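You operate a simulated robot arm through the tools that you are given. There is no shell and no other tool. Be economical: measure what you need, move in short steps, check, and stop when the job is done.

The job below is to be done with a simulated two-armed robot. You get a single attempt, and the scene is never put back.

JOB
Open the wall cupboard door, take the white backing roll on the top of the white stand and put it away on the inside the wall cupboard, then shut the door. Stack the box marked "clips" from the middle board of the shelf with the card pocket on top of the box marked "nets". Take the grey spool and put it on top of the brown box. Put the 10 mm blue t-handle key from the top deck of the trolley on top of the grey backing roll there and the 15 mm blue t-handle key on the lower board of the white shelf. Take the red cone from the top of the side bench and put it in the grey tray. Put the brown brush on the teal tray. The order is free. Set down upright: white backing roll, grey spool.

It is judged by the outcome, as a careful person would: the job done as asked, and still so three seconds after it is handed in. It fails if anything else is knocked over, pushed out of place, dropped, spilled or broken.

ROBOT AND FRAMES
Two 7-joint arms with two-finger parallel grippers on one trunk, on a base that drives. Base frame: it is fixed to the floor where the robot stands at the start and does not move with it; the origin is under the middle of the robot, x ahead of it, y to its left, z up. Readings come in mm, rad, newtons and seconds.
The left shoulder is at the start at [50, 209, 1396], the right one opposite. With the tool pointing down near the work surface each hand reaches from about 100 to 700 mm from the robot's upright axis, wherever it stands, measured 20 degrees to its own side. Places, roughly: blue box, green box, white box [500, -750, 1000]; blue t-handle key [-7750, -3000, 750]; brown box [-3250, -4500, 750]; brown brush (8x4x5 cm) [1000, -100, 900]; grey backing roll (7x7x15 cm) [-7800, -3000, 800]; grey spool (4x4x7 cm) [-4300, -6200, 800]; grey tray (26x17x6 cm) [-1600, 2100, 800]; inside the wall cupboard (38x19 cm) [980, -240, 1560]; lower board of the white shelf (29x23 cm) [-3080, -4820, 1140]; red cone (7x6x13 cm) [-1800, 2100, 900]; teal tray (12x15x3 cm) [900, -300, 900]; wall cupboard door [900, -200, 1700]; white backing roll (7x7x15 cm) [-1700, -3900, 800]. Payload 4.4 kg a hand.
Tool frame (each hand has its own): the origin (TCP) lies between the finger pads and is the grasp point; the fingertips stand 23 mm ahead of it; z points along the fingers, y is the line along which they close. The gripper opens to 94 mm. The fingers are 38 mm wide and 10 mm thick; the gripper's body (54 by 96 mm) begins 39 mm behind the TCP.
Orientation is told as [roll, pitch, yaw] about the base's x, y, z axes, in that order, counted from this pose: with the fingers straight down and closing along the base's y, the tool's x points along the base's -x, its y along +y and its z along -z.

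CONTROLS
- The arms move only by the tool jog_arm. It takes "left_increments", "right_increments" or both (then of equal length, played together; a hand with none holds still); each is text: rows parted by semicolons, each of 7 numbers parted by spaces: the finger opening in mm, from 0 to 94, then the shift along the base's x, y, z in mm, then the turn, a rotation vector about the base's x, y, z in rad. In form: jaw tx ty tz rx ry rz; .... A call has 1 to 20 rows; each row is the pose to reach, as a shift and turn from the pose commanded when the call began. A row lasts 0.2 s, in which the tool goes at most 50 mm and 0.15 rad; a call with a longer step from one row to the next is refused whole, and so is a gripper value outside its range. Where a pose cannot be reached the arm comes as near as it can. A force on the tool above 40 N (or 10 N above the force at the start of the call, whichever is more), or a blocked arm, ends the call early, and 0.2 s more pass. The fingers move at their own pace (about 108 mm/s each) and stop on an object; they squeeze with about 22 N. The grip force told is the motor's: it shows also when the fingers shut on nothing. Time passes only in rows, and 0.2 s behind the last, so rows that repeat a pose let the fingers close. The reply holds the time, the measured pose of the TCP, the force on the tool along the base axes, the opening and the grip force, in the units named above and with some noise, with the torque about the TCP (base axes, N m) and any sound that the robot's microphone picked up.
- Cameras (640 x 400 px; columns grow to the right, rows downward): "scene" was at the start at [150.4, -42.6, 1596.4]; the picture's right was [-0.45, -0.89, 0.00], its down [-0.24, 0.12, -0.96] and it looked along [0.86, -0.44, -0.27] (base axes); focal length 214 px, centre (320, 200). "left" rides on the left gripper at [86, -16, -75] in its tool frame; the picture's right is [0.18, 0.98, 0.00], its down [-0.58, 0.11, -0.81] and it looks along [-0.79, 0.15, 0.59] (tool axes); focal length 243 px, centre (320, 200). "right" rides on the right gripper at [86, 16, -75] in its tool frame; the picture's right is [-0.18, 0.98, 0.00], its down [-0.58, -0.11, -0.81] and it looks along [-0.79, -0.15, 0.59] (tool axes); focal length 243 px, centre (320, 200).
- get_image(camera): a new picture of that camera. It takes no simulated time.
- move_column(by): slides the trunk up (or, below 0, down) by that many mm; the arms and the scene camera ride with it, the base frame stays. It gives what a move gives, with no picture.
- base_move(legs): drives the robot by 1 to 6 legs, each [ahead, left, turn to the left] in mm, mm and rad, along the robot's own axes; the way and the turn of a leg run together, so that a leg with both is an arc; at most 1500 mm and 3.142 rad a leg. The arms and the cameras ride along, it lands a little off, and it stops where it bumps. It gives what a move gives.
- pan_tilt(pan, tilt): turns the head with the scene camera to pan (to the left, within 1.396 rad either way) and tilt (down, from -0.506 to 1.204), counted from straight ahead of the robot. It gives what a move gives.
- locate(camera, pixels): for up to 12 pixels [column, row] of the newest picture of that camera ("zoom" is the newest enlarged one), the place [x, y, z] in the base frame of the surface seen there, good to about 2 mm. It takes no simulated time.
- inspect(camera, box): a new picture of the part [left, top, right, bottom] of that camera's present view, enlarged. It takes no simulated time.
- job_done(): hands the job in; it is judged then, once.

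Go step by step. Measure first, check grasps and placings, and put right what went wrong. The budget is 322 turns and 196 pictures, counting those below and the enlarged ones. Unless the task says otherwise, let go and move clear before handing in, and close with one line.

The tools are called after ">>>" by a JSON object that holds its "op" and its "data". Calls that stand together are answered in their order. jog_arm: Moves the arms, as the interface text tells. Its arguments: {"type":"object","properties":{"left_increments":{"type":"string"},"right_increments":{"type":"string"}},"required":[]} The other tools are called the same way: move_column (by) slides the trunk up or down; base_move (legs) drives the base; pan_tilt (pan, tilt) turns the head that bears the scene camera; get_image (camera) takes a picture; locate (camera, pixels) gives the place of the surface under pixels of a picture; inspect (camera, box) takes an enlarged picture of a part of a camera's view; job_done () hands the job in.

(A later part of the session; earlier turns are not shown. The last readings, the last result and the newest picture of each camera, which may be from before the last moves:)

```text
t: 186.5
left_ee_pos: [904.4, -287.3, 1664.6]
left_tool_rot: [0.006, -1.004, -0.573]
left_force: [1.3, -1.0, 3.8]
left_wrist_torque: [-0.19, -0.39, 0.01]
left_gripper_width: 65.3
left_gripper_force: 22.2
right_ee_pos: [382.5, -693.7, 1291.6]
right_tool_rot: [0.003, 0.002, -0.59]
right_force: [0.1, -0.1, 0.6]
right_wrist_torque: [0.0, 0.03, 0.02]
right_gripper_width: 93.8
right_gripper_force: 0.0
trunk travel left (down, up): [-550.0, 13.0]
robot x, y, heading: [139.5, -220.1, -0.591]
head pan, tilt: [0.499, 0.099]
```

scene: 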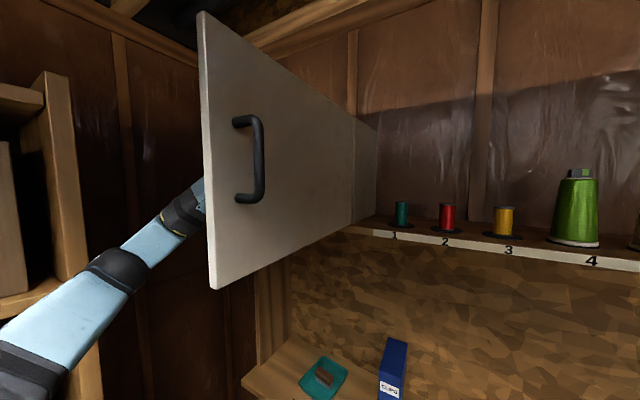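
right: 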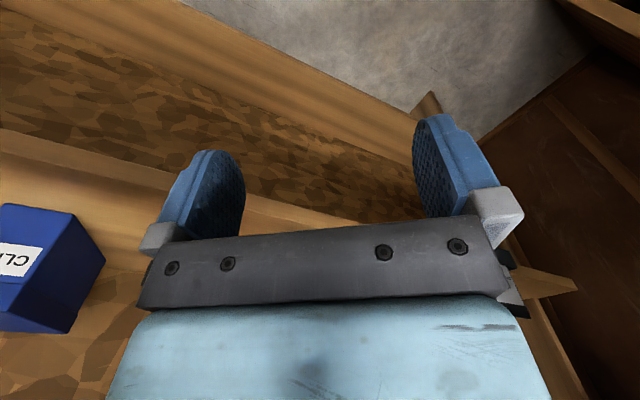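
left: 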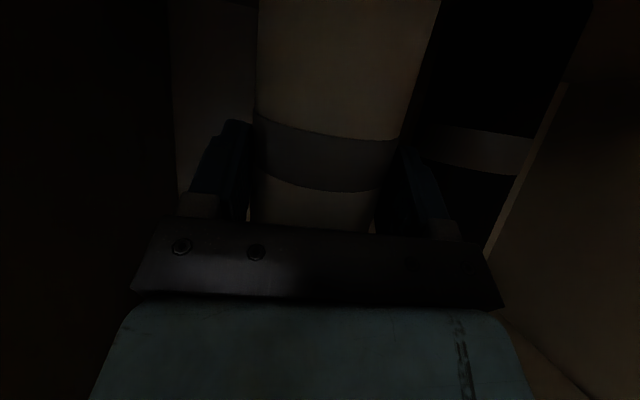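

Contact. Open and back straight out with the base.

>>> {"op": "jog_arm", "data": {"left_increments": "86 0 0 0 0 0 0; 86 0 0 0 0 0 0; 86 -17 11 0 0 0 0; 86 -35 23 0 0 0 0; 86 -60 40 0 0 0 0"}}

>>> {"op": "get_image", "data": {"camera": "left"}}

```text
t: 187.7
left_ee_pos: [841.8, -247.5, 1663.2]
left_tool_rot: [0.007, -1.004, -0.573]
left_force: [-0.1, 0.3, -0.2]
left_wrist_torque: [-0.03, -0.01, 0.01]
left_gripper_width: 86.0
left_gripper_force: 0.0
right_ee_pos: [381.3, -694.3, 1291.9]
right_tool_rot: [0.0, -0.001, -0.589]
right_force: [-0.4, -0.9, -0.2]
right_wrist_torque: [-0.05, -0.01, 0.01]
right_gripper_width: 93.8
right_gripper_force: 0.1
trunk travel left (down, up): [-550.0, 13.0]
robot x, y, heading: [142.3, -221.7, -0.598]
head pan, tilt: [0.499, 0.099]
```

```text
110 pictures are left
```

left: 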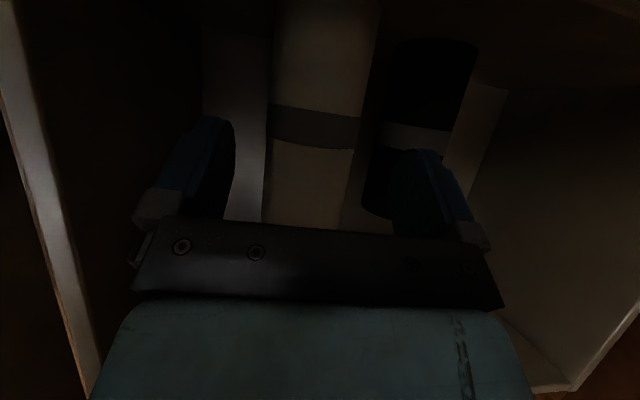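

Both rolls stand upright. Back the base off 260 mm.

>>> {"op": "base_move", "data": {"legs": [[-260, 0, 0]]}}

>>> {"op": "get_image", "data": {"camera": "left"}}

>>> {"op": "get_image", "data": {"camera": "scene"}}

```text
t: 189.6
left_ee_pos: [631.5, -106.5, 1661.7]
left_tool_rot: [0.007, -1.003, -0.577]
left_force: [-0.3, 0.6, -0.4]
left_wrist_torque: [0.0, 0.02, 0.0]
left_gripper_width: 86.0
left_gripper_force: 0.1
right_ee_pos: [170.0, -551.8, 1289.7]
right_tool_rot: [0.002, 0.003, -0.592]
right_force: [0.3, 0.8, 1.2]
right_wrist_torque: [0.03, 0.02, -0.05]
right_gripper_width: 93.9
right_gripper_force: 0.0
trunk travel left (down, up): [-550.0, 13.0]
robot x, y, heading: [-72.2, -79.4, -0.602]
head pan, tilt: [0.499, 0.099]
```

```text
109 pictures are left
```

left: 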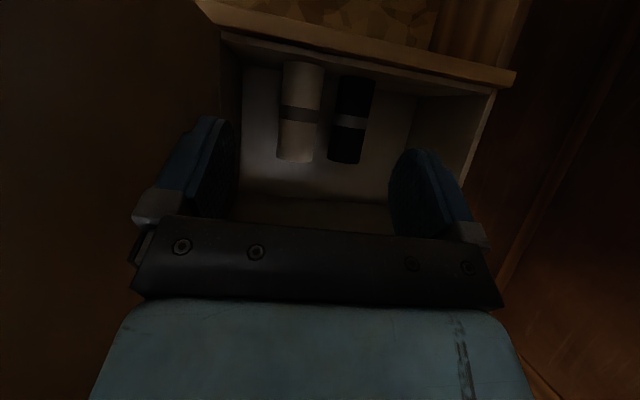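

```text
108 pictures are left
```

scene: 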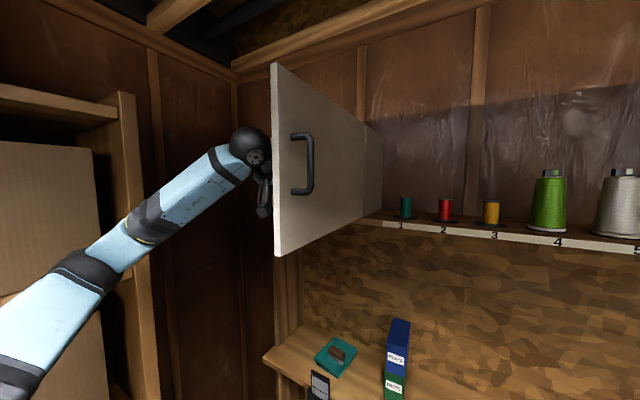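

The roll is placed. To shut the door I'll lower the trunk, pass the left hand under the door to its outer side, and push.

>>> {"op": "move_column", "data": {"by": -340}}

>>> {"op": "jog_arm", "data": {"left_increments": "0 16 36 0 0 0 0; 0 32 72 0 0 0 0; 0 48 108 0 0 0 0; 0 64 144 0 0 0 0; 0 80 180 0 0 0 0; 0 96 217 0 0 0 0; 0 96 217 0 0 0 0"}}

```text
t: 192.9
left_ee_pos: [630.1, -104.6, 1323.4]
left_tool_rot: [0.008, -1.003, -0.575]
left_force: [1.1, 0.2, 0.2]
left_wrist_torque: [-0.02, 0.01, -0.03]
left_gripper_width: 85.8
left_gripper_force: 0.1
right_ee_pos: [169.4, -551.3, 950.7]
right_tool_rot: [0.004, 0.001, -0.592]
right_force: [0.0, -0.1, 0.7]
right_wrist_torque: [0.03, -0.03, 0.02]
right_gripper_width: 94.1
right_gripper_force: 0.0
trunk travel left (down, up): [-210.0, 353.0]
robot x, y, heading: [-68.7, -80.2, -0.602]
head pan, tilt: [0.499, 0.099]
```

```text
t: 194.5
left_ee_pos: [728.9, 110.9, 1324.0]
left_tool_rot: [0.008, -1.004, -0.578]
left_force: [0.1, -0.5, 0.1]
left_wrist_torque: [0.02, 0.02, 0.01]
left_gripper_width: 0.2
left_gripper_force: 21.8
right_ee_pos: [168.8, -550.7, 950.4]
right_tool_rot: [0.003, 0.003, -0.591]
right_force: [-0.7, 0.4, 0.5]
right_wrist_torque: [-0.03, 0.01, -0.02]
right_gripper_width: 94.1
right_gripper_force: 0.1
trunk travel left (down, up): [-210.0, 353.0]
robot x, y, heading: [-69.0, -80.7, -0.599]
head pan, tilt: [0.499, 0.099]
```

>>> {"op": "base_move", "data": {"legs": [[0, -450, 0.012]]}}

>>> {"op": "move_column", "data": {"by": 340}}

>>> {"op": "get_image", "data": {"camera": "scene"}}

```text
t: 199.0
left_ee_pos: [471.2, -255.0, 1324.6]
left_tool_rot: [0.007, -1.003, -0.56]
left_force: [-0.2, -0.1, 0.5]
left_wrist_torque: [0.02, -0.05, 0.02]
left_gripper_width: 0.2
left_gripper_force: 21.9
right_ee_pos: [-75.9, -925.9, 951.5]
right_tool_rot: [0.003, 0.001, -0.573]
right_force: [0.4, -0.6, -0.1]
right_wrist_torque: [-0.03, -0.01, 0.06]
right_gripper_width: 94.0
right_gripper_force: 0.0
trunk travel left (down, up): [-210.0, 353.0]
robot x, y, heading: [-322.6, -461.5, -0.579]
head pan, tilt: [0.499, 0.099]
```

```text
t: 202.4
left_ee_pos: [471.1, -255.3, 1663.7]
left_tool_rot: [0.007, -1.005, -0.558]
left_force: [-0.2, 0.5, -0.5]
left_wrist_torque: [-0.02, 0.06, -0.02]
left_gripper_width: 0.0
left_gripper_force: 21.7
right_ee_pos: [-75.7, -927.0, 1291.4]
right_tool_rot: [0.001, 0.002, -0.575]
right_force: [-0.1, -0.1, -0.2]
right_wrist_torque: [-0.01, 0.04, 0.0]
right_gripper_width: 94.1
right_gripper_force: 0.1
trunk travel left (down, up): [-550.0, 13.0]
robot x, y, heading: [-322.5, -459.6, -0.579]
head pan, tilt: [0.499, 0.099]
```

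```text
107 pictures are left
```

scene: 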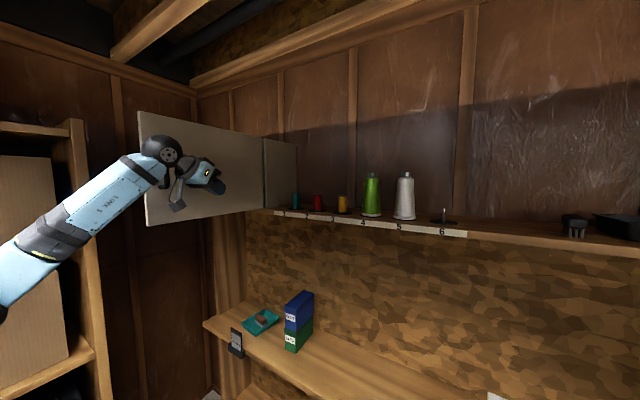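

The hand is on the outer side of the door. Sweep left to push it, arm fixed, base moving.

>>> {"op": "base_move", "data": {"legs": [[5, 90, 0], [35, 100, 0], [60, 90, 0]]}}

>>> {"op": "get_image", "data": {"camera": "scene"}}

```text
t: 206.0
left_ee_pos: [704.7, -75.2, 1665.5]
left_tool_rot: [0.011, -1.006, -0.559]
left_force: [-1.0, -0.3, 0.2]
left_wrist_torque: [-0.02, 0.01, -0.01]
left_gripper_width: 0.1
left_gripper_force: 22.0
right_ee_pos: [158.5, -747.9, 1291.4]
right_tool_rot: [0.003, 0.001, -0.571]
right_force: [0.2, -0.9, 0.4]
right_wrist_torque: [-0.01, -0.04, -0.01]
right_gripper_width: 93.9
right_gripper_force: 0.1
trunk travel left (down, up): [-550.0, 13.0]
robot x, y, heading: [-88.7, -280.2, -0.58]
head pan, tilt: [0.499, 0.099]
```

```text
106 pictures are left
```

scene: 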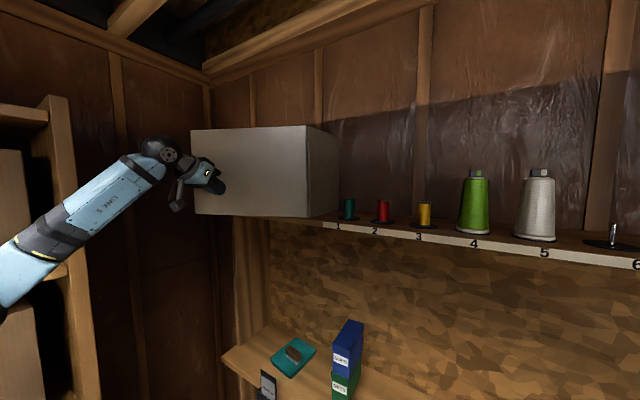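

Closing nicely. Continue forward and left.

>>> {"op": "base_move", "data": {"legs": [[90, 60, 0], [70, 40, 0]]}}

>>> {"op": "get_image", "data": {"camera": "scene"}}

```text
t: 207.9
left_ee_pos: [887.3, -75.6, 1665.1]
left_tool_rot: [0.01, -1.006, -0.556]
left_force: [-0.2, 0.7, -0.7]
left_wrist_torque: [-0.01, 0.0, 0.05]
left_gripper_width: 0.0
left_gripper_force: 21.5
right_ee_pos: [343.9, -748.7, 1290.8]
right_tool_rot: [0.004, 0.0, -0.571]
right_force: [-0.6, 0.3, 0.1]
right_wrist_torque: [0.01, 0.0, -0.01]
right_gripper_width: 94.0
right_gripper_force: 0.1
trunk travel left (down, up): [-550.0, 13.0]
robot x, y, heading: [98.6, -283.6, -0.575]
head pan, tilt: [0.499, 0.099]
```

```text
105 pictures are left
```

scene: 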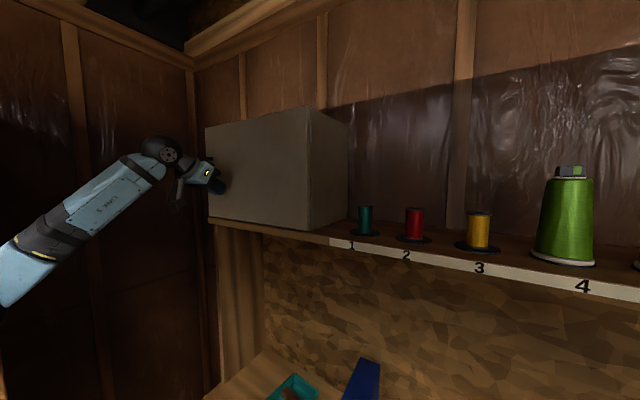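

Nearly shut. A final forward push with the arm until it meets resistance.

>>> {"op": "jog_arm", "data": {"left_increments": "0 10 -7 0 0 0 0; 0 20 -13 0 0 0 0; 0 29 -19 0 0 0 0; 0 37 -25 0 0 0 0; 0 46 -31 0 0 0 0; 0 54 -36 0 0 0 0"}}

>>> {"op": "get_image", "data": {"camera": "scene"}}

```text
t: 208.6
left_ee_pos: [906.2, -84.9, 1667.9]
left_tool_rot: [0.015, -1.006, -0.561]
left_force: [-23.2, 8.2, -0.1]
left_wrist_torque: [-0.19, 0.07, -0.27]
left_gripper_width: 0.1
left_gripper_force: 22.5
right_ee_pos: [342.6, -747.0, 1293.2]
right_tool_rot: [0.002, -0.004, -0.564]
right_force: [0.8, 0.3, 0.4]
right_wrist_torque: [0.0, 0.02, 0.02]
right_gripper_width: 94.2
right_gripper_force: 0.0
trunk travel left (down, up): [-550.0, 13.0]
robot x, y, heading: [98.9, -281.4, -0.572]
head pan, tilt: [0.499, 0.099]
stopped in row 3 (left hand): the force on the tool passed its limit at 47 N (the readings are from after the stop); the commanded pose is now the measured one
```

```text
104 pictures are left
```

scene: 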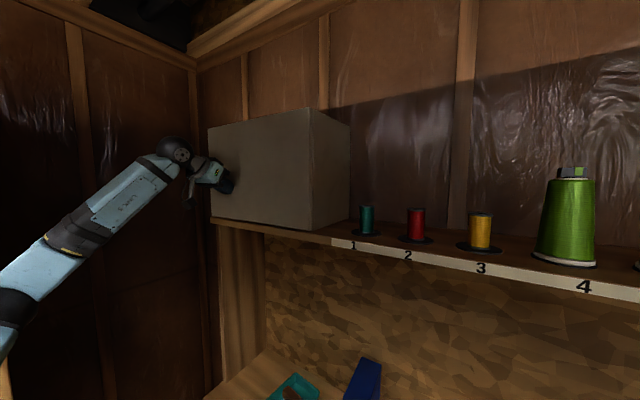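

Firm stop at ~47 N. Verify the door plane, then back off.

>>> {"op": "base_move", "data": {"legs": [[-150, 0, 0]]}}

>>> {"op": "get_image", "data": {"camera": "scene"}}

>>> {"op": "inspect", "data": {"camera": "scene", "box": [180, 90, 380, 250]}}

```text
t: 210.0
left_ee_pos: [789.8, -8.2, 1661.3]
left_tool_rot: [0.011, -0.998, -0.557]
left_force: [0.2, 0.1, -0.2]
left_wrist_torque: [0.0, -0.03, 0.01]
left_gripper_width: 0.2
left_gripper_force: 21.9
right_ee_pos: [223.2, -669.0, 1289.6]
right_tool_rot: [0.003, 0.002, -0.565]
right_force: [-0.4, -1.6, 0.1]
right_wrist_torque: [0.01, 0.01, 0.02]
right_gripper_width: 93.8
right_gripper_force: 0.1
trunk travel left (down, up): [-550.0, 13.0]
robot x, y, heading: [-31.3, -198.5, -0.569]
head pan, tilt: [0.499, 0.099]
```

```text
103 pictures are left
```

scene: 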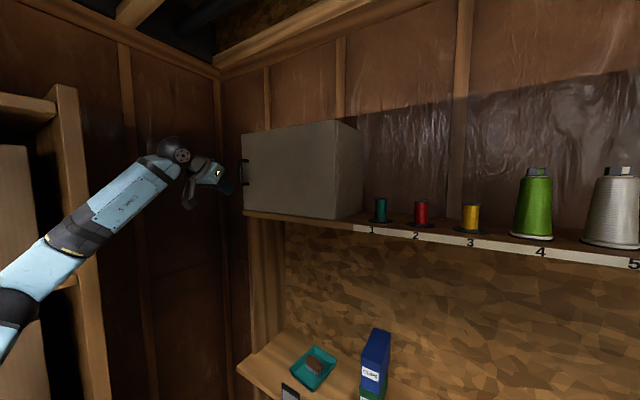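

```text
2.50 times, centred on (280, 170) of scene
```

zoom: 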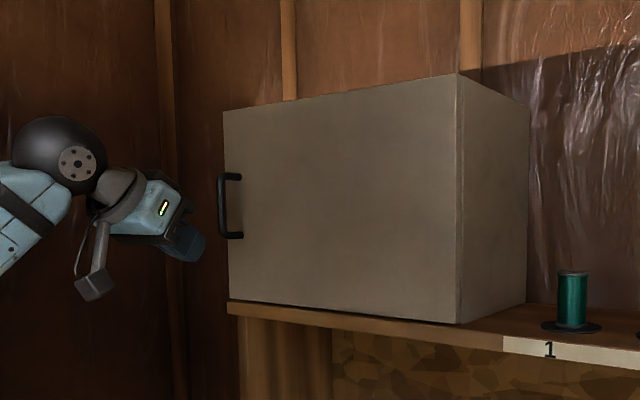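

>>> {"op": "locate", "data": {"camera": "zoom", "pixels": [[230, 130], [232, 290], [450, 90], [452, 310], [340, 200]]}}

```text
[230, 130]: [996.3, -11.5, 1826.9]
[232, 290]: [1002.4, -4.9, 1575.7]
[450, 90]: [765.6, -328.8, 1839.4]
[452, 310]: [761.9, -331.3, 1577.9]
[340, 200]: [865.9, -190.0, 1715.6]
```

The door is shut (edge back at n≈838). Now tuck the left arm and turn to look toward the side bench (red cone).

>>> {"op": "move_column", "data": {"by": -250}}

>>> {"op": "jog_arm", "data": {"left_increments": "60 -29 -32 0 0 0 0; 60 -58 -63 0 0 0 0; 60 -87 -95 0 0 0 0; 60 -116 -126 0 0 0 0; 60 -145 -158 0 0 0 0; 60 -174 -189 0 0 0 0; 60 -203 -221 0 0 0 0; 60 -232 -253 0 0 0 0; 60 -250 -275 0 0 0 0; 60 -250 -275 0 0 0 0"}}

>>> {"op": "base_move", "data": {"legs": [[-200, -100, 0], [0, 0, 1.57]]}}

>>> {"op": "pan_tilt", "data": {"pan": 0.5, "tilt": 0.35}}

>>> {"op": "get_image", "data": {"camera": "scene"}}

```text
t: 212.6
left_ee_pos: [787.2, -7.0, 1413.0]
left_tool_rot: [0.014, -1.0, -0.557]
left_force: [-0.5, -0.6, 0.1]
left_wrist_torque: [-0.05, -0.01, 0.0]
left_gripper_width: 0.0
left_gripper_force: 21.8
right_ee_pos: [222.5, -667.1, 1040.8]
right_tool_rot: [0.003, 0.003, -0.566]
right_force: [-0.3, -0.2, 0.3]
right_wrist_torque: [-0.01, 0.01, -0.02]
right_gripper_width: 94.0
right_gripper_force: 0.0
trunk travel left (down, up): [-300.0, 263.0]
robot x, y, heading: [-25.8, -201.2, -0.575]
head pan, tilt: [0.499, 0.099]
```

```text
t: 214.8
left_ee_pos: [534.7, -281.8, 1413.0]
left_tool_rot: [0.01, -1.001, -0.554]
left_force: [0.2, 0.1, -0.1]
left_wrist_torque: [-0.02, -0.01, -0.01]
left_gripper_width: 60.1
left_gripper_force: 0.1
right_ee_pos: [220.8, -668.9, 1040.8]
right_tool_rot: [0.002, 0.002, -0.565]
right_force: [0.0, -0.7, -0.9]
right_wrist_torque: [0.02, 0.01, -0.02]
right_gripper_width: 94.1
right_gripper_force: 0.1
trunk travel left (down, up): [-300.0, 263.0]
robot x, y, heading: [-27.8, -202.6, -0.569]
head pan, tilt: [0.499, 0.099]
```

```text
t: 220.3
left_ee_pos: [-170.3, 386.7, 1412.8]
left_tool_rot: [0.01, -1.0, 1.02]
left_force: [-0.2, -0.5, 0.1]
left_wrist_torque: [-0.02, 0.02, 0.03]
left_gripper_width: 60.2
left_gripper_force: 0.0
right_ee_pos: [217.3, 77.3, 1041.2]
right_tool_rot: [0.0, 0.002, 1.011]
right_force: [0.5, -0.8, -0.3]
right_wrist_torque: [-0.03, -0.01, 0.01]
right_gripper_width: 93.9
right_gripper_force: 0.1
trunk travel left (down, up): [-300.0, 263.0]
robot x, y, heading: [-247.0, -178.2, 1.01]
head pan, tilt: [0.499, 0.099]
```

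```text
t: 221.1
left_ee_pos: [-170.2, 387.0, 1412.8]
left_tool_rot: [0.012, -1.0, 1.021]
left_force: [0.9, 0.4, -0.3]
left_wrist_torque: [-0.02, -0.02, -0.01]
left_gripper_width: 59.9
left_gripper_force: 0.1
right_ee_pos: [217.6, 77.0, 1040.6]
right_tool_rot: [0.003, 0.001, 1.009]
right_force: [-0.9, -0.1, 0.0]
right_wrist_torque: [0.0, 0.02, -0.01]
right_gripper_width: 93.6
right_gripper_force: 0.1
trunk travel left (down, up): [-300.0, 263.0]
robot x, y, heading: [-246.8, -179.9, 1.004]
head pan, tilt: [0.499, 0.351]
```

```text
101 pictures are left
```

scene: 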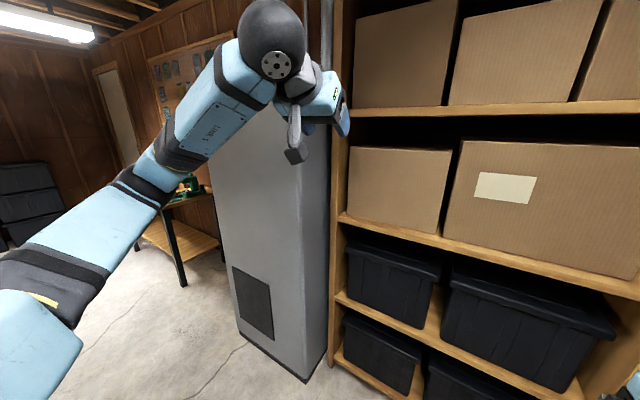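

The side bench is at left (185,210), beyond a grey cabinet. Turn toward it and look.

>>> {"op": "locate", "data": {"camera": "scene", "pixels": [[305, 382], [240, 330], [184, 285], [137, 245], [215, 250], [150, 300], [5, 250]]}}

>>> {"op": "base_move", "data": {"legs": [[0, 0, 1.13]]}}

>>> {"op": "pan_tilt", "data": {"pan": 0, "tilt": 0.35}}

>>> {"op": "get_image", "data": {"camera": "scene"}}

```text
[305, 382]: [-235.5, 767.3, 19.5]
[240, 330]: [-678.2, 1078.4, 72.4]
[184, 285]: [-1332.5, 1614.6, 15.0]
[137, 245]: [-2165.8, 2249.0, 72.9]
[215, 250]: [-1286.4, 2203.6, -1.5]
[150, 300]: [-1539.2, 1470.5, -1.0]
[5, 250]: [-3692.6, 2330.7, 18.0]
```

```text
t: 224.3
left_ee_pos: [-727.8, 128.0, 1412.8]
left_tool_rot: [0.01, -1.001, 2.161]
left_force: [0.1, -0.2, -0.9]
left_wrist_torque: [0.0, 0.01, -0.01]
left_gripper_width: 60.0
left_gripper_force: 0.1
right_ee_pos: [-284.5, 351.4, 1040.9]
right_tool_rot: [0.001, 0.001, 2.155]
right_force: [0.3, -0.5, 0.4]
right_wrist_torque: [0.01, 0.0, 0.03]
right_gripper_width: 94.1
right_gripper_force: 0.1
trunk travel left (down, up): [-300.0, 263.0]
robot x, y, heading: [-250.3, -175.0, 2.149]
head pan, tilt: [0.499, 0.351]
```

```text
t: 225.3
left_ee_pos: [-728.4, 127.9, 1413.5]
left_tool_rot: [0.012, -1.001, 2.164]
left_force: [-0.4, 0.3, -0.3]
left_wrist_torque: [0.03, -0.02, -0.01]
left_gripper_width: 60.0
left_gripper_force: 0.1
right_ee_pos: [-284.7, 351.6, 1040.9]
right_tool_rot: [0.002, 0.001, 2.153]
right_force: [0.2, 0.1, -0.1]
right_wrist_torque: [0.02, 0.03, 0.03]
right_gripper_width: 94.4
right_gripper_force: 0.0
trunk travel left (down, up): [-300.0, 263.0]
robot x, y, heading: [-246.8, -180.0, 2.15]
head pan, tilt: [0.0, 0.351]
```

```text
100 pictures are left
```

scene: 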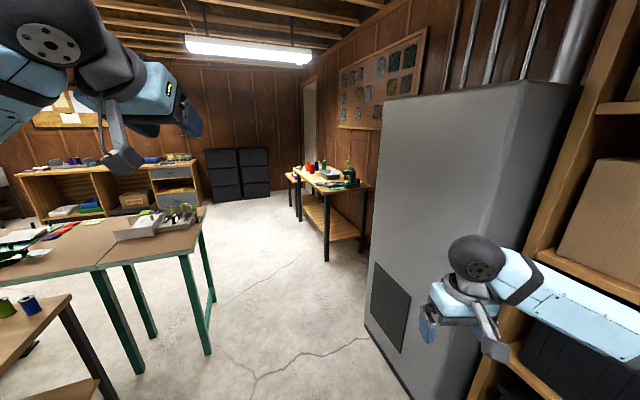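

The side bench is ahead at (330,185). Measure the table at left and the bench.

>>> {"op": "locate", "data": {"camera": "scene", "pixels": [[205, 230], [208, 352], [140, 370], [70, 300], [326, 258], [296, 215], [372, 190], [318, 187], [398, 380], [213, 298]]}}

>>> {"op": "inspect", "data": {"camera": "scene", "box": [270, 140, 390, 220]}}

```text
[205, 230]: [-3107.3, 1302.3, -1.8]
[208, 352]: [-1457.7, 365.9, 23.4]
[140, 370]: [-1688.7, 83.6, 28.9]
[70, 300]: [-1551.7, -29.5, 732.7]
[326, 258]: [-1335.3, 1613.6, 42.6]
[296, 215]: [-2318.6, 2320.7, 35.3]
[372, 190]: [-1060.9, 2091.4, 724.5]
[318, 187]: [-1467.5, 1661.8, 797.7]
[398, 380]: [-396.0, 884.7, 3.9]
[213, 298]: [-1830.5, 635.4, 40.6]
```

```text
5.00 times, centred on (330, 180) of scene
```

zoom: 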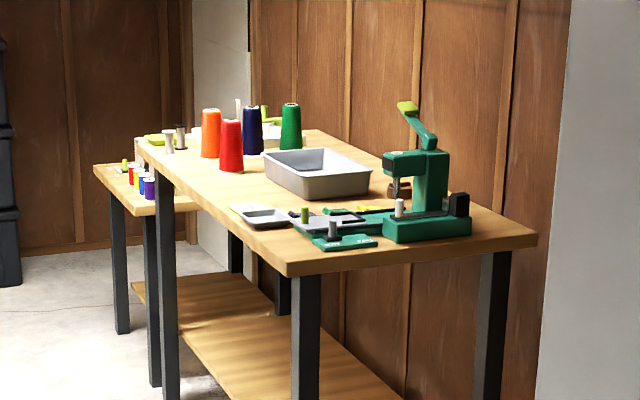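

I'll face the bench direction (heading 0.92) and strafe along the corridor at v≈-175, checking midway.

>>> {"op": "base_move", "data": {"legs": [[0, 0, -1.23], [120, 0, 0], [0, 1250, 0]]}}

>>> {"op": "pan_tilt", "data": {"pan": 0.6, "tilt": 0.4}}

>>> {"op": "get_image", "data": {"camera": "scene"}}

```text
t: 240.7
left_ee_pos: [-1118.2, 1239.7, 1413.5]
left_tool_rot: [0.011, -1.001, 0.961]
left_force: [0.5, -0.6, -0.2]
left_wrist_torque: [0.01, -0.05, -0.01]
left_gripper_width: 59.8
left_gripper_force: 0.1
right_ee_pos: [-750.5, 905.7, 1040.6]
right_tool_rot: [0.002, 0.003, 0.952]
right_force: [-0.2, -0.6, 0.3]
right_wrist_torque: [0.01, 0.02, 0.0]
right_gripper_width: 94.0
right_gripper_force: 0.0
trunk travel left (down, up): [-300.0, 263.0]
robot x, y, heading: [-1227.9, 681.0, 0.945]
head pan, tilt: [0.0, 0.351]
```

```text
t: 241.7
left_ee_pos: [-1118.3, 1239.7, 1411.5]
left_tool_rot: [0.012, -1.0, 0.96]
left_force: [-0.1, -1.1, -0.2]
left_wrist_torque: [-0.01, 0.03, -0.01]
left_gripper_width: 59.8
left_gripper_force: 0.0
right_ee_pos: [-750.5, 905.8, 1040.7]
right_tool_rot: [0.001, 0.001, 0.951]
right_force: [0.4, 0.6, -0.4]
right_wrist_torque: [0.01, -0.01, 0.02]
right_gripper_width: 94.0
right_gripper_force: 0.0
trunk travel left (down, up): [-300.0, 263.0]
robot x, y, heading: [-1229.3, 681.3, 0.944]
head pan, tilt: [0.6, 0.4]
```

```text
98 pictures are left
```

scene: 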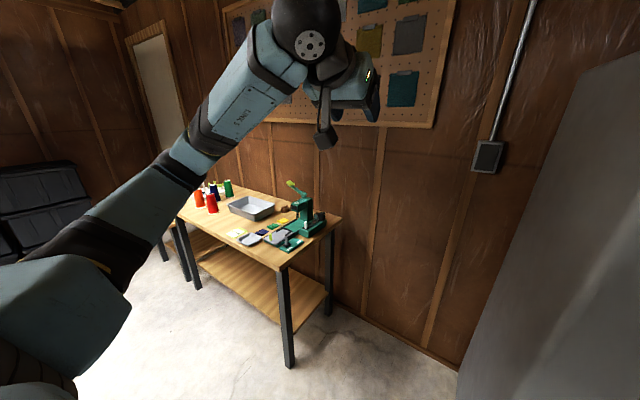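

Path clear. Strafe another 1200 mm.

>>> {"op": "base_move", "data": {"legs": [[0, 0, -0.03], [0, 1200, 0]]}}

>>> {"op": "pan_tilt", "data": {"pan": 0, "tilt": 0.5}}

>>> {"op": "get_image", "data": {"camera": "scene"}}

```text
t: 252.5
left_ee_pos: [-2011.7, 1943.3, 1412.5]
left_tool_rot: [0.012, -0.999, 0.919]
left_force: [-0.3, -0.1, -0.5]
left_wrist_torque: [-0.02, -0.02, -0.03]
left_gripper_width: 60.3
left_gripper_force: 0.1
right_ee_pos: [-1657.6, 1595.9, 1040.1]
right_tool_rot: [0.002, 0.002, 0.911]
right_force: [-0.3, -0.2, 0.0]
right_wrist_torque: [-0.03, -0.04, -0.02]
right_gripper_width: 93.9
right_gripper_force: 0.1
trunk travel left (down, up): [-300.0, 263.0]
robot x, y, heading: [-2142.7, 1390.7, 0.909]
head pan, tilt: [0.6, 0.4]
```

```text
t: 253.5
left_ee_pos: [-2011.4, 1943.6, 1411.3]
left_tool_rot: [0.012, -1.001, 0.917]
left_force: [-0.4, -0.5, 0.2]
left_wrist_torque: [0.03, 0.0, 0.01]
left_gripper_width: 60.1
left_gripper_force: 0.0
right_ee_pos: [-1656.4, 1595.8, 1040.8]
right_tool_rot: [0.003, 0.001, 0.91]
right_force: [-0.3, -0.4, 0.1]
right_wrist_torque: [-0.02, 0.01, 0.01]
right_gripper_width: 94.0
right_gripper_force: 0.0
trunk travel left (down, up): [-300.0, 263.0]
robot x, y, heading: [-2147.3, 1391.3, 0.903]
head pan, tilt: [0.0, 0.499]
```

```text
97 pictures are left
```

scene: 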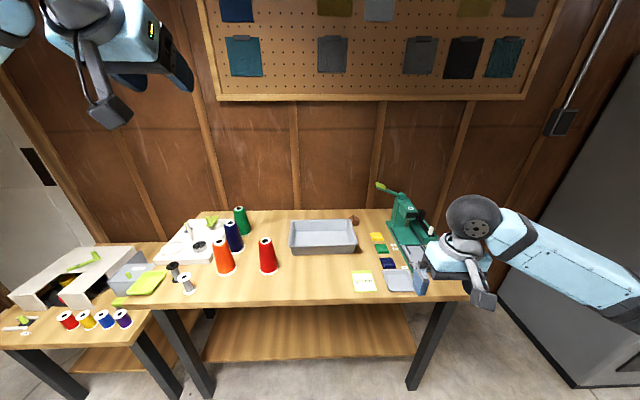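

The red cone (267,255) is next to the orange one, with the grey tray at (322,237). I'll zoom and measure.

>>> {"op": "inspect", "data": {"camera": "scene", "box": [200, 190, 380, 310]}}

>>> {"op": "locate", "data": {"camera": "zoom", "pixels": [[236, 168], [238, 200], [238, 230], [238, 270], [80, 240], [118, 170], [328, 115], [540, 115], [552, 205], [315, 205], [435, 150], [435, 180]]}}

```text
3.33 times, centred on (290, 250) of scene
```

zoom: 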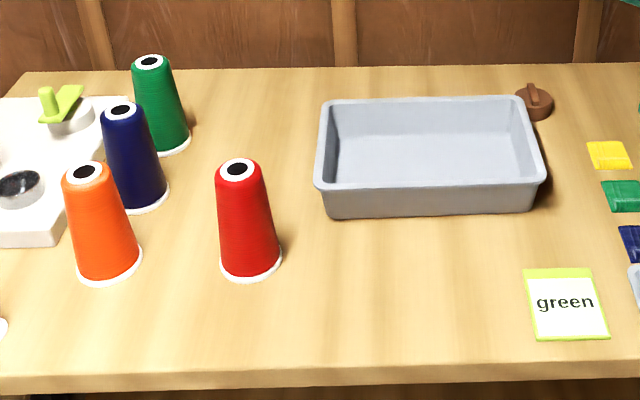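

```text
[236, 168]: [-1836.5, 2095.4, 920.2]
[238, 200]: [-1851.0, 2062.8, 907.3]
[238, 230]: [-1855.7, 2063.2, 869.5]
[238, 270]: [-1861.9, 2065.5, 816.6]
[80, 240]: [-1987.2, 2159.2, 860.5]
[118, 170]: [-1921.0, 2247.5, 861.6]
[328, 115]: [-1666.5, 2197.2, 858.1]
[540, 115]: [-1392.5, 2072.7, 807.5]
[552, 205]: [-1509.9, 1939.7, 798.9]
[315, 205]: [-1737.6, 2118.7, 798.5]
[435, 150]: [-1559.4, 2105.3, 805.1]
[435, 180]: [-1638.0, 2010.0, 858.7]
```

Cone centre ≈[-1841,2085], top ≈925; the tray floor is at 805. I'll use the right hand (pointing down): raise it and bring the base closer, 250 ahead and 150 left.

>>> {"op": "jog_arm", "data": {"right_increments": "94 0 0 45 0 0 0; 94 0 0 90 0 0 0; 94 0 0 130 0 0 0; 94 0 0 130 0 0 0"}}

>>> {"op": "base_move", "data": {"legs": [[0, 150, 0.015], [240, 0, 0]]}}

>>> {"op": "pan_tilt", "data": {"pan": 0, "tilt": 0.7}}

>>> {"op": "get_image", "data": {"camera": "scene"}}

```text
t: 254.5
left_ee_pos: [-2011.4, 1943.7, 1412.0]
left_tool_rot: [0.012, -1.001, 0.92]
left_force: [0.8, -0.1, -1.2]
left_wrist_torque: [0.02, -0.01, 0.03]
left_gripper_width: 59.9
left_gripper_force: 0.1
right_ee_pos: [-1656.0, 1594.8, 1169.2]
right_tool_rot: [0.002, 0.001, 0.912]
right_force: [-0.4, 0.8, 0.3]
right_wrist_torque: [-0.01, 0.02, 0.0]
right_gripper_width: 94.0
right_gripper_force: 0.1
trunk travel left (down, up): [-300.0, 263.0]
robot x, y, heading: [-2144.6, 1390.7, 0.906]
head pan, tilt: [0.0, 0.499]
```

```text
t: 257.9
left_ee_pos: [-1982.4, 2228.7, 1412.0]
left_tool_rot: [0.012, -1.0, 0.917]
left_force: [0.4, -0.1, -0.1]
left_wrist_torque: [0.01, 0.01, -0.02]
left_gripper_width: 60.2
left_gripper_force: 0.1
right_ee_pos: [-1627.3, 1879.5, 1169.0]
right_tool_rot: [0.001, 0.002, 0.91]
right_force: [-0.5, 0.1, 0.6]
right_wrist_torque: [-0.01, -0.03, 0.0]
right_gripper_width: 94.0
right_gripper_force: 0.0
trunk travel left (down, up): [-300.0, 263.0]
robot x, y, heading: [-2117.7, 1675.8, 0.905]
head pan, tilt: [0.0, 0.499]
```

```text
t: 258.6
left_ee_pos: [-1982.3, 2228.8, 1412.9]
left_tool_rot: [0.011, -1.002, 0.918]
left_force: [0.2, 0.8, 0.6]
left_wrist_torque: [-0.03, 0.0, 0.01]
left_gripper_width: 59.9
left_gripper_force: 0.1
right_ee_pos: [-1625.5, 1879.3, 1169.6]
right_tool_rot: [0.002, -0.002, 0.91]
right_force: [0.4, -0.5, -0.4]
right_wrist_torque: [0.02, 0.0, 0.01]
right_gripper_width: 94.0
right_gripper_force: 0.1
trunk travel left (down, up): [-300.0, 263.0]
robot x, y, heading: [-2117.2, 1677.1, 0.904]
head pan, tilt: [0.0, 0.7]
```

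```text
95 pictures are left
```

scene: 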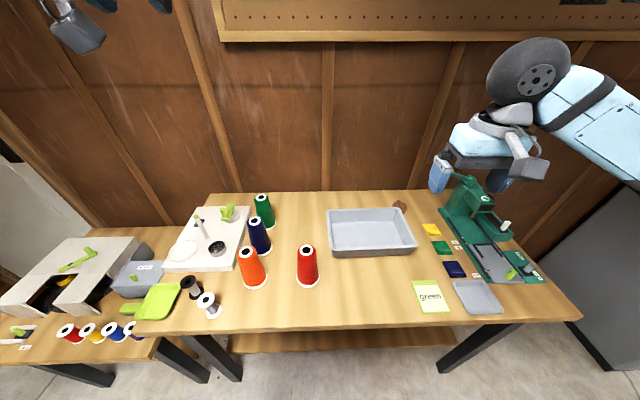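

>>> {"op": "inspect", "data": {"camera": "scene", "box": [220, 190, 440, 310]}}

>>> {"op": "locate", "data": {"camera": "zoom", "pixels": [[246, 170], [253, 180], [250, 200], [253, 240], [253, 265], [320, 75], [540, 70], [562, 165], [335, 182], [440, 130], [85, 230], [260, 320]]}}

```text
2.91 times, centred on (330, 250) of scene
```

zoom: 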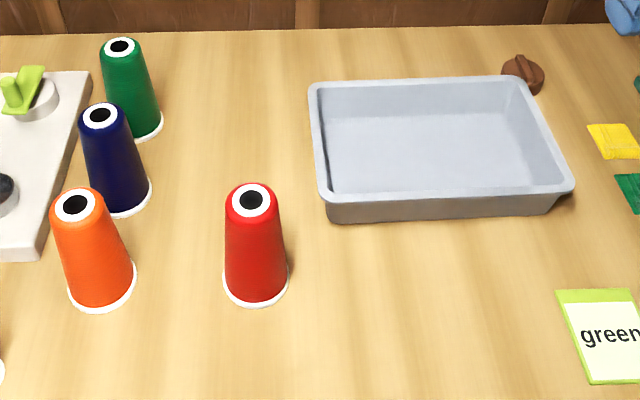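

```text
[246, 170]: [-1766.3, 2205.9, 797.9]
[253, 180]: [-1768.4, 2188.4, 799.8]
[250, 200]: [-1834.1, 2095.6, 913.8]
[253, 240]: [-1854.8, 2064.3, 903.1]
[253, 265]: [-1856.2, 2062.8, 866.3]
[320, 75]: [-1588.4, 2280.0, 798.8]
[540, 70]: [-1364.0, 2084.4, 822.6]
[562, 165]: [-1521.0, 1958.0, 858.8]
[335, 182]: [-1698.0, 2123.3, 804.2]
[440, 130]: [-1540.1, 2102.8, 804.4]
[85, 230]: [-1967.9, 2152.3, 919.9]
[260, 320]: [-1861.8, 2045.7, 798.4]
```

Cone centre ≈[-1842,2083], top ≈928; the tray centre ≈[-1594,2078], rim 859, floor 804. Move the right hand over the cone.

>>> {"op": "jog_arm", "data": {"right_increments": "94 -31 29 0 0 0 0; 94 -62 58 0 0 0 0; 94 -93 87 0 0 0 0; 94 -124 117 0 0 0 0; 94 -155 146 0 0 0 0; 94 -186 175 0 0 0 0; 94 -216 204 0 0 0 0; 94 -216 204 0 0 0 0; 94 -216 204 0 0 0 0"}}

>>> {"op": "get_image", "data": {"camera": "right"}}

```text
t: 260.6
left_ee_pos: [-1982.0, 2230.0, 1412.8]
left_tool_rot: [0.01, -1.002, 0.918]
left_force: [-0.2, 0.7, 0.3]
left_wrist_torque: [0.01, -0.01, -0.04]
left_gripper_width: 59.9
left_gripper_force: 0.0
right_ee_pos: [-1841.5, 2082.9, 1169.9]
right_tool_rot: [0.0, -0.001, 0.91]
right_force: [1.0, -0.1, 0.1]
right_wrist_torque: [0.02, -0.02, 0.01]
right_gripper_width: 94.1
right_gripper_force: 0.0
trunk travel left (down, up): [-300.0, 263.0]
robot x, y, heading: [-2113.4, 1674.2, 0.905]
head pan, tilt: [0.0, 0.7]
```

```text
93 pictures are left
```

right: 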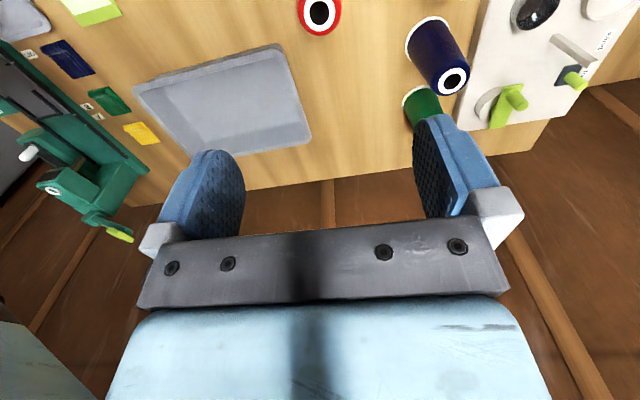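

The cone top (320,12) lines up under the fingers' midline. Descend to z=898 and close.

>>> {"op": "jog_arm", "data": {"right_increments": "94 0 0 -45 0 0 0; 94 0 0 -90 0 0 0; 94 0 0 -135 0 0 0; 94 0 0 -180 0 0 0; 94 0 0 -220 0 0 0; 94 0 0 -250 0 0 0; 94 0 0 -271 0 0 0; 94 0 0 -271 0 0 0"}}

>>> {"op": "inspect", "data": {"camera": "scene", "box": [230, 180, 430, 310]}}

```text
t: 262.4
left_ee_pos: [-1981.6, 2228.8, 1412.4]
left_tool_rot: [0.011, -1.001, 0.919]
left_force: [0.0, -0.4, 0.5]
left_wrist_torque: [-0.01, 0.01, -0.03]
left_gripper_width: 59.8
left_gripper_force: 0.0
right_ee_pos: [-1845.0, 2082.9, 898.0]
right_tool_rot: [0.003, -0.001, 0.909]
right_force: [-1.0, -0.6, 0.4]
right_wrist_torque: [-0.05, -0.02, 0.01]
right_gripper_width: 94.1
right_gripper_force: 0.1
trunk travel left (down, up): [-300.0, 263.0]
robot x, y, heading: [-2117.0, 1678.0, 0.908]
head pan, tilt: [0.0, 0.7]
```

```text
3.08 times, centred on (330, 245) of scene
```

zoom: 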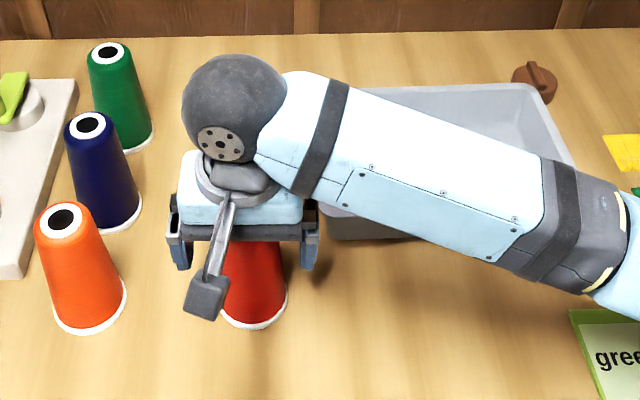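

Positioned; now close on the cone and lift slightly.

>>> {"op": "jog_arm", "data": {"right_increments": "20 0 0 0 0 0 0; 20 0 0 0 0 0 0; 20 0 0 0 0 0 0; 20 0 0 0 0 0 0; 20 0 0 20 0 0 0; 20 0 0 20 0 0 0"}}

>>> {"op": "inspect", "data": {"camera": "scene", "box": [230, 180, 430, 310]}}

```text
t: 263.8
left_ee_pos: [-1981.5, 2228.8, 1413.0]
left_tool_rot: [0.013, -1.0, 0.918]
left_force: [-0.2, -0.1, -0.4]
left_wrist_torque: [0.02, -0.02, 0.0]
left_gripper_width: 60.1
left_gripper_force: 0.1
right_ee_pos: [-1843.8, 2084.0, 920.3]
right_tool_rot: [0.004, 0.002, 0.909]
right_force: [0.1, 0.2, -1.7]
right_wrist_torque: [-0.01, 0.0, 0.02]
right_gripper_width: 53.4
right_gripper_force: 22.5
trunk travel left (down, up): [-300.0, 263.0]
robot x, y, heading: [-2120.4, 1674.5, 0.906]
head pan, tilt: [0.0, 0.7]
```

```text
3.08 times, centred on (330, 245) of scene
```

zoom: 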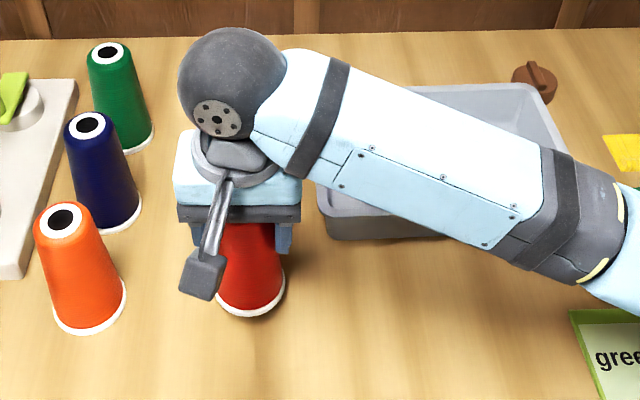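

The cone is lifted. Raise above the rim and carry to the tray centre.

>>> {"op": "jog_arm", "data": {"right_increments": "20 0 0 45 0 0 0; 20 0 0 90 0 0 0; 20 42 -1 100 0 0 0; 20 84 -2 100 0 0 0; 20 126 -3 100 0 0 0; 20 168 -4 100 0 0 0; 20 210 -5 100 0 0 0; 20 248 -6 100 0 0 0; 20 248 -6 100 0 0 0; 20 248 -6 100 0 0 0"}}

>>> {"op": "get_image", "data": {"camera": "scene"}}

```text
t: 266.0
left_ee_pos: [-1981.4, 2229.7, 1413.2]
left_tool_rot: [0.012, -1.0, 0.918]
left_force: [-1.4, -0.3, 0.0]
left_wrist_torque: [0.01, 0.02, 0.02]
left_gripper_width: 60.0
left_gripper_force: 0.1
right_ee_pos: [-1593.9, 2077.6, 1020.1]
right_tool_rot: [0.002, 0.001, 0.91]
right_force: [-0.3, -0.4, -1.3]
right_wrist_torque: [-0.01, -0.01, 0.01]
right_gripper_width: 53.7
right_gripper_force: 21.6
trunk travel left (down, up): [-300.0, 263.0]
robot x, y, heading: [-2113.6, 1676.0, 0.912]
head pan, tilt: [0.0, 0.7]
```

```text
90 pictures are left
```

scene: 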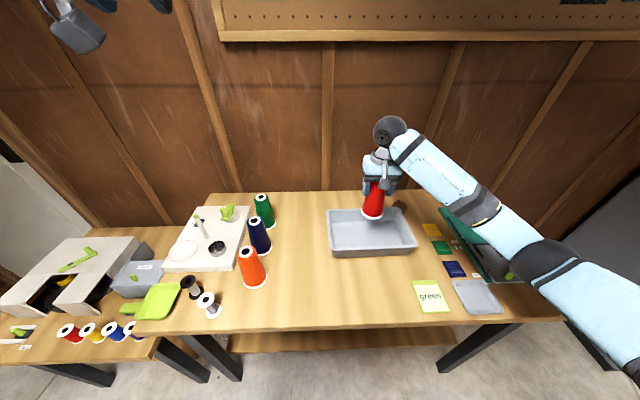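

It's over the tray. Lower to the floor and check force.

>>> {"op": "jog_arm", "data": {"right_increments": "20 0 0 -45 0 0 0; 20 0 0 -85 0 0 0; 20 0 0 -105 0 0 0; 20 0 0 -113 0 0 0; 20 0 0 -116 0 0 0; 20 0 0 -116 0 0 0"}}

>>> {"op": "inspect", "data": {"camera": "scene", "box": [300, 150, 460, 270]}}

```text
t: 267.4
left_ee_pos: [-1983.5, 2226.4, 1414.2]
left_tool_rot: [0.013, -1.003, 0.918]
left_force: [0.8, 0.7, 0.2]
left_wrist_torque: [-0.02, 0.04, -0.01]
left_gripper_width: 59.9
left_gripper_force: 0.1
right_ee_pos: [-1594.3, 2078.2, 904.8]
right_tool_rot: [0.004, -0.004, 0.908]
right_force: [7.6, 0.9, 22.9]
right_wrist_torque: [0.26, -0.1, -0.08]
right_gripper_width: 53.6
right_gripper_force: 21.9
trunk travel left (down, up): [-300.0, 263.0]
robot x, y, heading: [-2115.5, 1674.9, 0.902]
head pan, tilt: [0.0, 0.7]
```

```text
3.33 times, centred on (380, 210) of scene
```

zoom: 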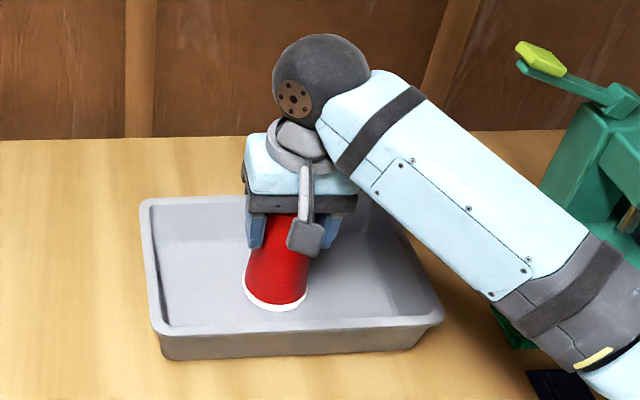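

Pressed with 23 N; up 2 mm, release and rise straight.

>>> {"op": "jog_arm", "data": {"right_increments": "20 0 0 2 0 0 0; 70 0 0 2 0 0 0; 94 0 0 2 0 0 0; 94 0 0 10 0 0 0; 94 0 0 50 0 0 0; 94 0 0 95 0 0 0; 94 0 0 140 0 0 0; 94 0 0 185 0 0 0; 94 0 0 230 0 0 0; 94 -27 -35 250 0 0 0; 94 -54 -70 250 0 0 0; 94 -81 -105 250 0 0 0"}}

>>> {"op": "inspect", "data": {"camera": "scene", "box": [220, 150, 460, 310]}}

```text
t: 270.0
left_ee_pos: [-1983.2, 2228.0, 1413.5]
left_tool_rot: [0.013, -1.002, 0.918]
left_force: [0.5, 0.3, 0.1]
left_wrist_torque: [-0.01, 0.01, -0.01]
left_gripper_width: 60.1
left_gripper_force: 0.1
right_ee_pos: [-1675.0, 1971.0, 1154.0]
right_tool_rot: [0.002, -0.002, 0.908]
right_force: [-0.5, -0.8, 0.7]
right_wrist_torque: [0.03, 0.0, -0.02]
right_gripper_width: 94.0
right_gripper_force: 0.1
trunk travel left (down, up): [-300.0, 263.0]
robot x, y, heading: [-2114.0, 1675.2, 0.905]
head pan, tilt: [0.0, 0.7]
```

```text
2.50 times, centred on (340, 230) of scene
```

zoom: 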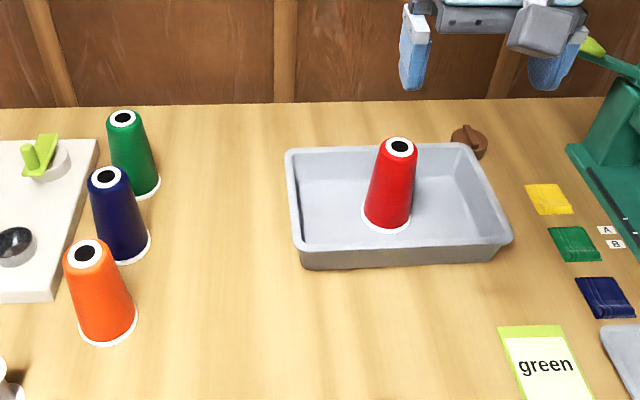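

The red cone stands in the tray. Next are the keys, far off at [-7750,-3000]. Back off, turn partway and look for a route.

>>> {"op": "base_move", "data": {"legs": [[-220, 0, 0], [0, 0, 1.55]]}}

>>> {"op": "pan_tilt", "data": {"pan": 0.3, "tilt": 0.3}}

>>> {"op": "get_image", "data": {"camera": "scene"}}

>>> {"op": "pan_tilt", "data": {"pan": 1.3, "tilt": 0.3}}

>>> {"op": "get_image", "data": {"camera": "scene"}}

```text
t: 275.4
left_ee_pos: [-2793.9, 1671.3, 1412.3]
left_tool_rot: [0.012, -1.003, 2.423]
left_force: [-0.1, 1.1, -0.9]
left_wrist_torque: [-0.02, 0.02, 0.0]
left_gripper_width: 59.8
left_gripper_force: 0.0
right_ee_pos: [-2518.8, 1964.5, 1152.6]
right_tool_rot: [0.003, 0.001, 2.415]
right_force: [-0.5, 0.1, 0.4]
right_wrist_torque: [-0.01, 0.01, 0.01]
right_gripper_width: 93.9
right_gripper_force: 0.1
trunk travel left (down, up): [-300.0, 263.0]
robot x, y, heading: [-2250.5, 1501.9, 2.408]
head pan, tilt: [0.0, 0.7]
```

```text
t: 276.2
left_ee_pos: [-2793.7, 1672.4, 1412.3]
left_tool_rot: [0.013, -1.002, 2.424]
left_force: [-0.5, 0.0, -1.0]
left_wrist_torque: [0.0, 0.02, 0.0]
left_gripper_width: 60.0
left_gripper_force: 0.0
right_ee_pos: [-2519.0, 1963.4, 1151.9]
right_tool_rot: [0.0, 0.0, 2.416]
right_force: [0.4, -0.2, 0.8]
right_wrist_torque: [-0.01, -0.03, 0.02]
right_gripper_width: 94.1
right_gripper_force: 0.0
trunk travel left (down, up): [-300.0, 263.0]
robot x, y, heading: [-2250.2, 1504.1, 2.411]
head pan, tilt: [0.3, 0.3]
```

```text
87 pictures are left
```

scene: 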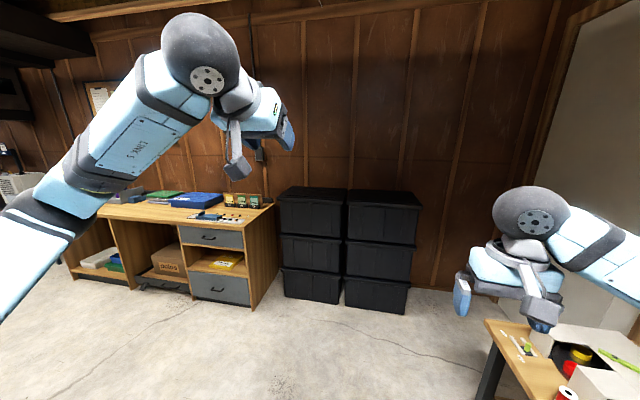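

```text
t: 277.5
left_ee_pos: [-2794.5, 1671.7, 1413.1]
left_tool_rot: [0.012, -1.001, 2.425]
left_force: [-0.6, 0.3, 0.1]
left_wrist_torque: [0.04, 0.04, 0.03]
left_gripper_width: 59.9
left_gripper_force: 0.0
right_ee_pos: [-2519.2, 1962.4, 1152.5]
right_tool_rot: [0.001, 0.001, 2.416]
right_force: [-0.3, -0.2, -0.6]
right_wrist_torque: [-0.03, 0.03, 0.01]
right_gripper_width: 93.8
right_gripper_force: 0.2
trunk travel left (down, up): [-300.0, 263.0]
robot x, y, heading: [-2249.6, 1499.0, 2.412]
head pan, tilt: [1.3, 0.3]
```

```text
86 pictures are left
```

scene: 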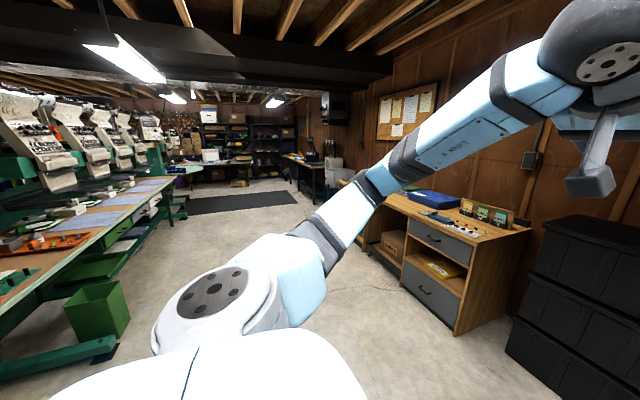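

There's a second aisle on the far side of the machines. Measure its limits.

>>> {"op": "locate", "data": {"camera": "scene", "pixels": [[115, 345], [185, 210], [250, 205], [310, 200], [290, 185], [370, 250], [460, 330], [240, 180], [170, 230], [300, 250], [345, 185], [210, 155]]}}

>>> {"op": "inspect", "data": {"camera": "scene", "box": [150, 90, 410, 250]}}

```text
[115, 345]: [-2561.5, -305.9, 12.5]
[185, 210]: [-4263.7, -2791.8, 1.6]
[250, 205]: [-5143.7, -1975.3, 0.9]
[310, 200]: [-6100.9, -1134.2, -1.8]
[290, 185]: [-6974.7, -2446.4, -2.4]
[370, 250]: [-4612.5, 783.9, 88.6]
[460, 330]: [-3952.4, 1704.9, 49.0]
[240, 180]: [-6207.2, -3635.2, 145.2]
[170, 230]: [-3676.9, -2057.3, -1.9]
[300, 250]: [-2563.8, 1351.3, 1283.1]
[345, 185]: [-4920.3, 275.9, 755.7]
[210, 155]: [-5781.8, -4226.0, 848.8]
```

```text
2.46 times, centred on (280, 170) of scene
```

zoom: 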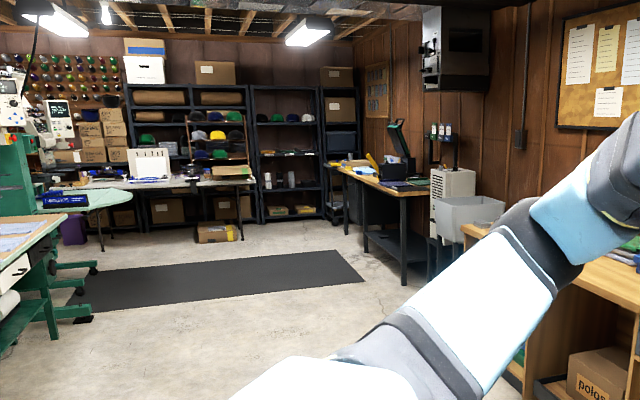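

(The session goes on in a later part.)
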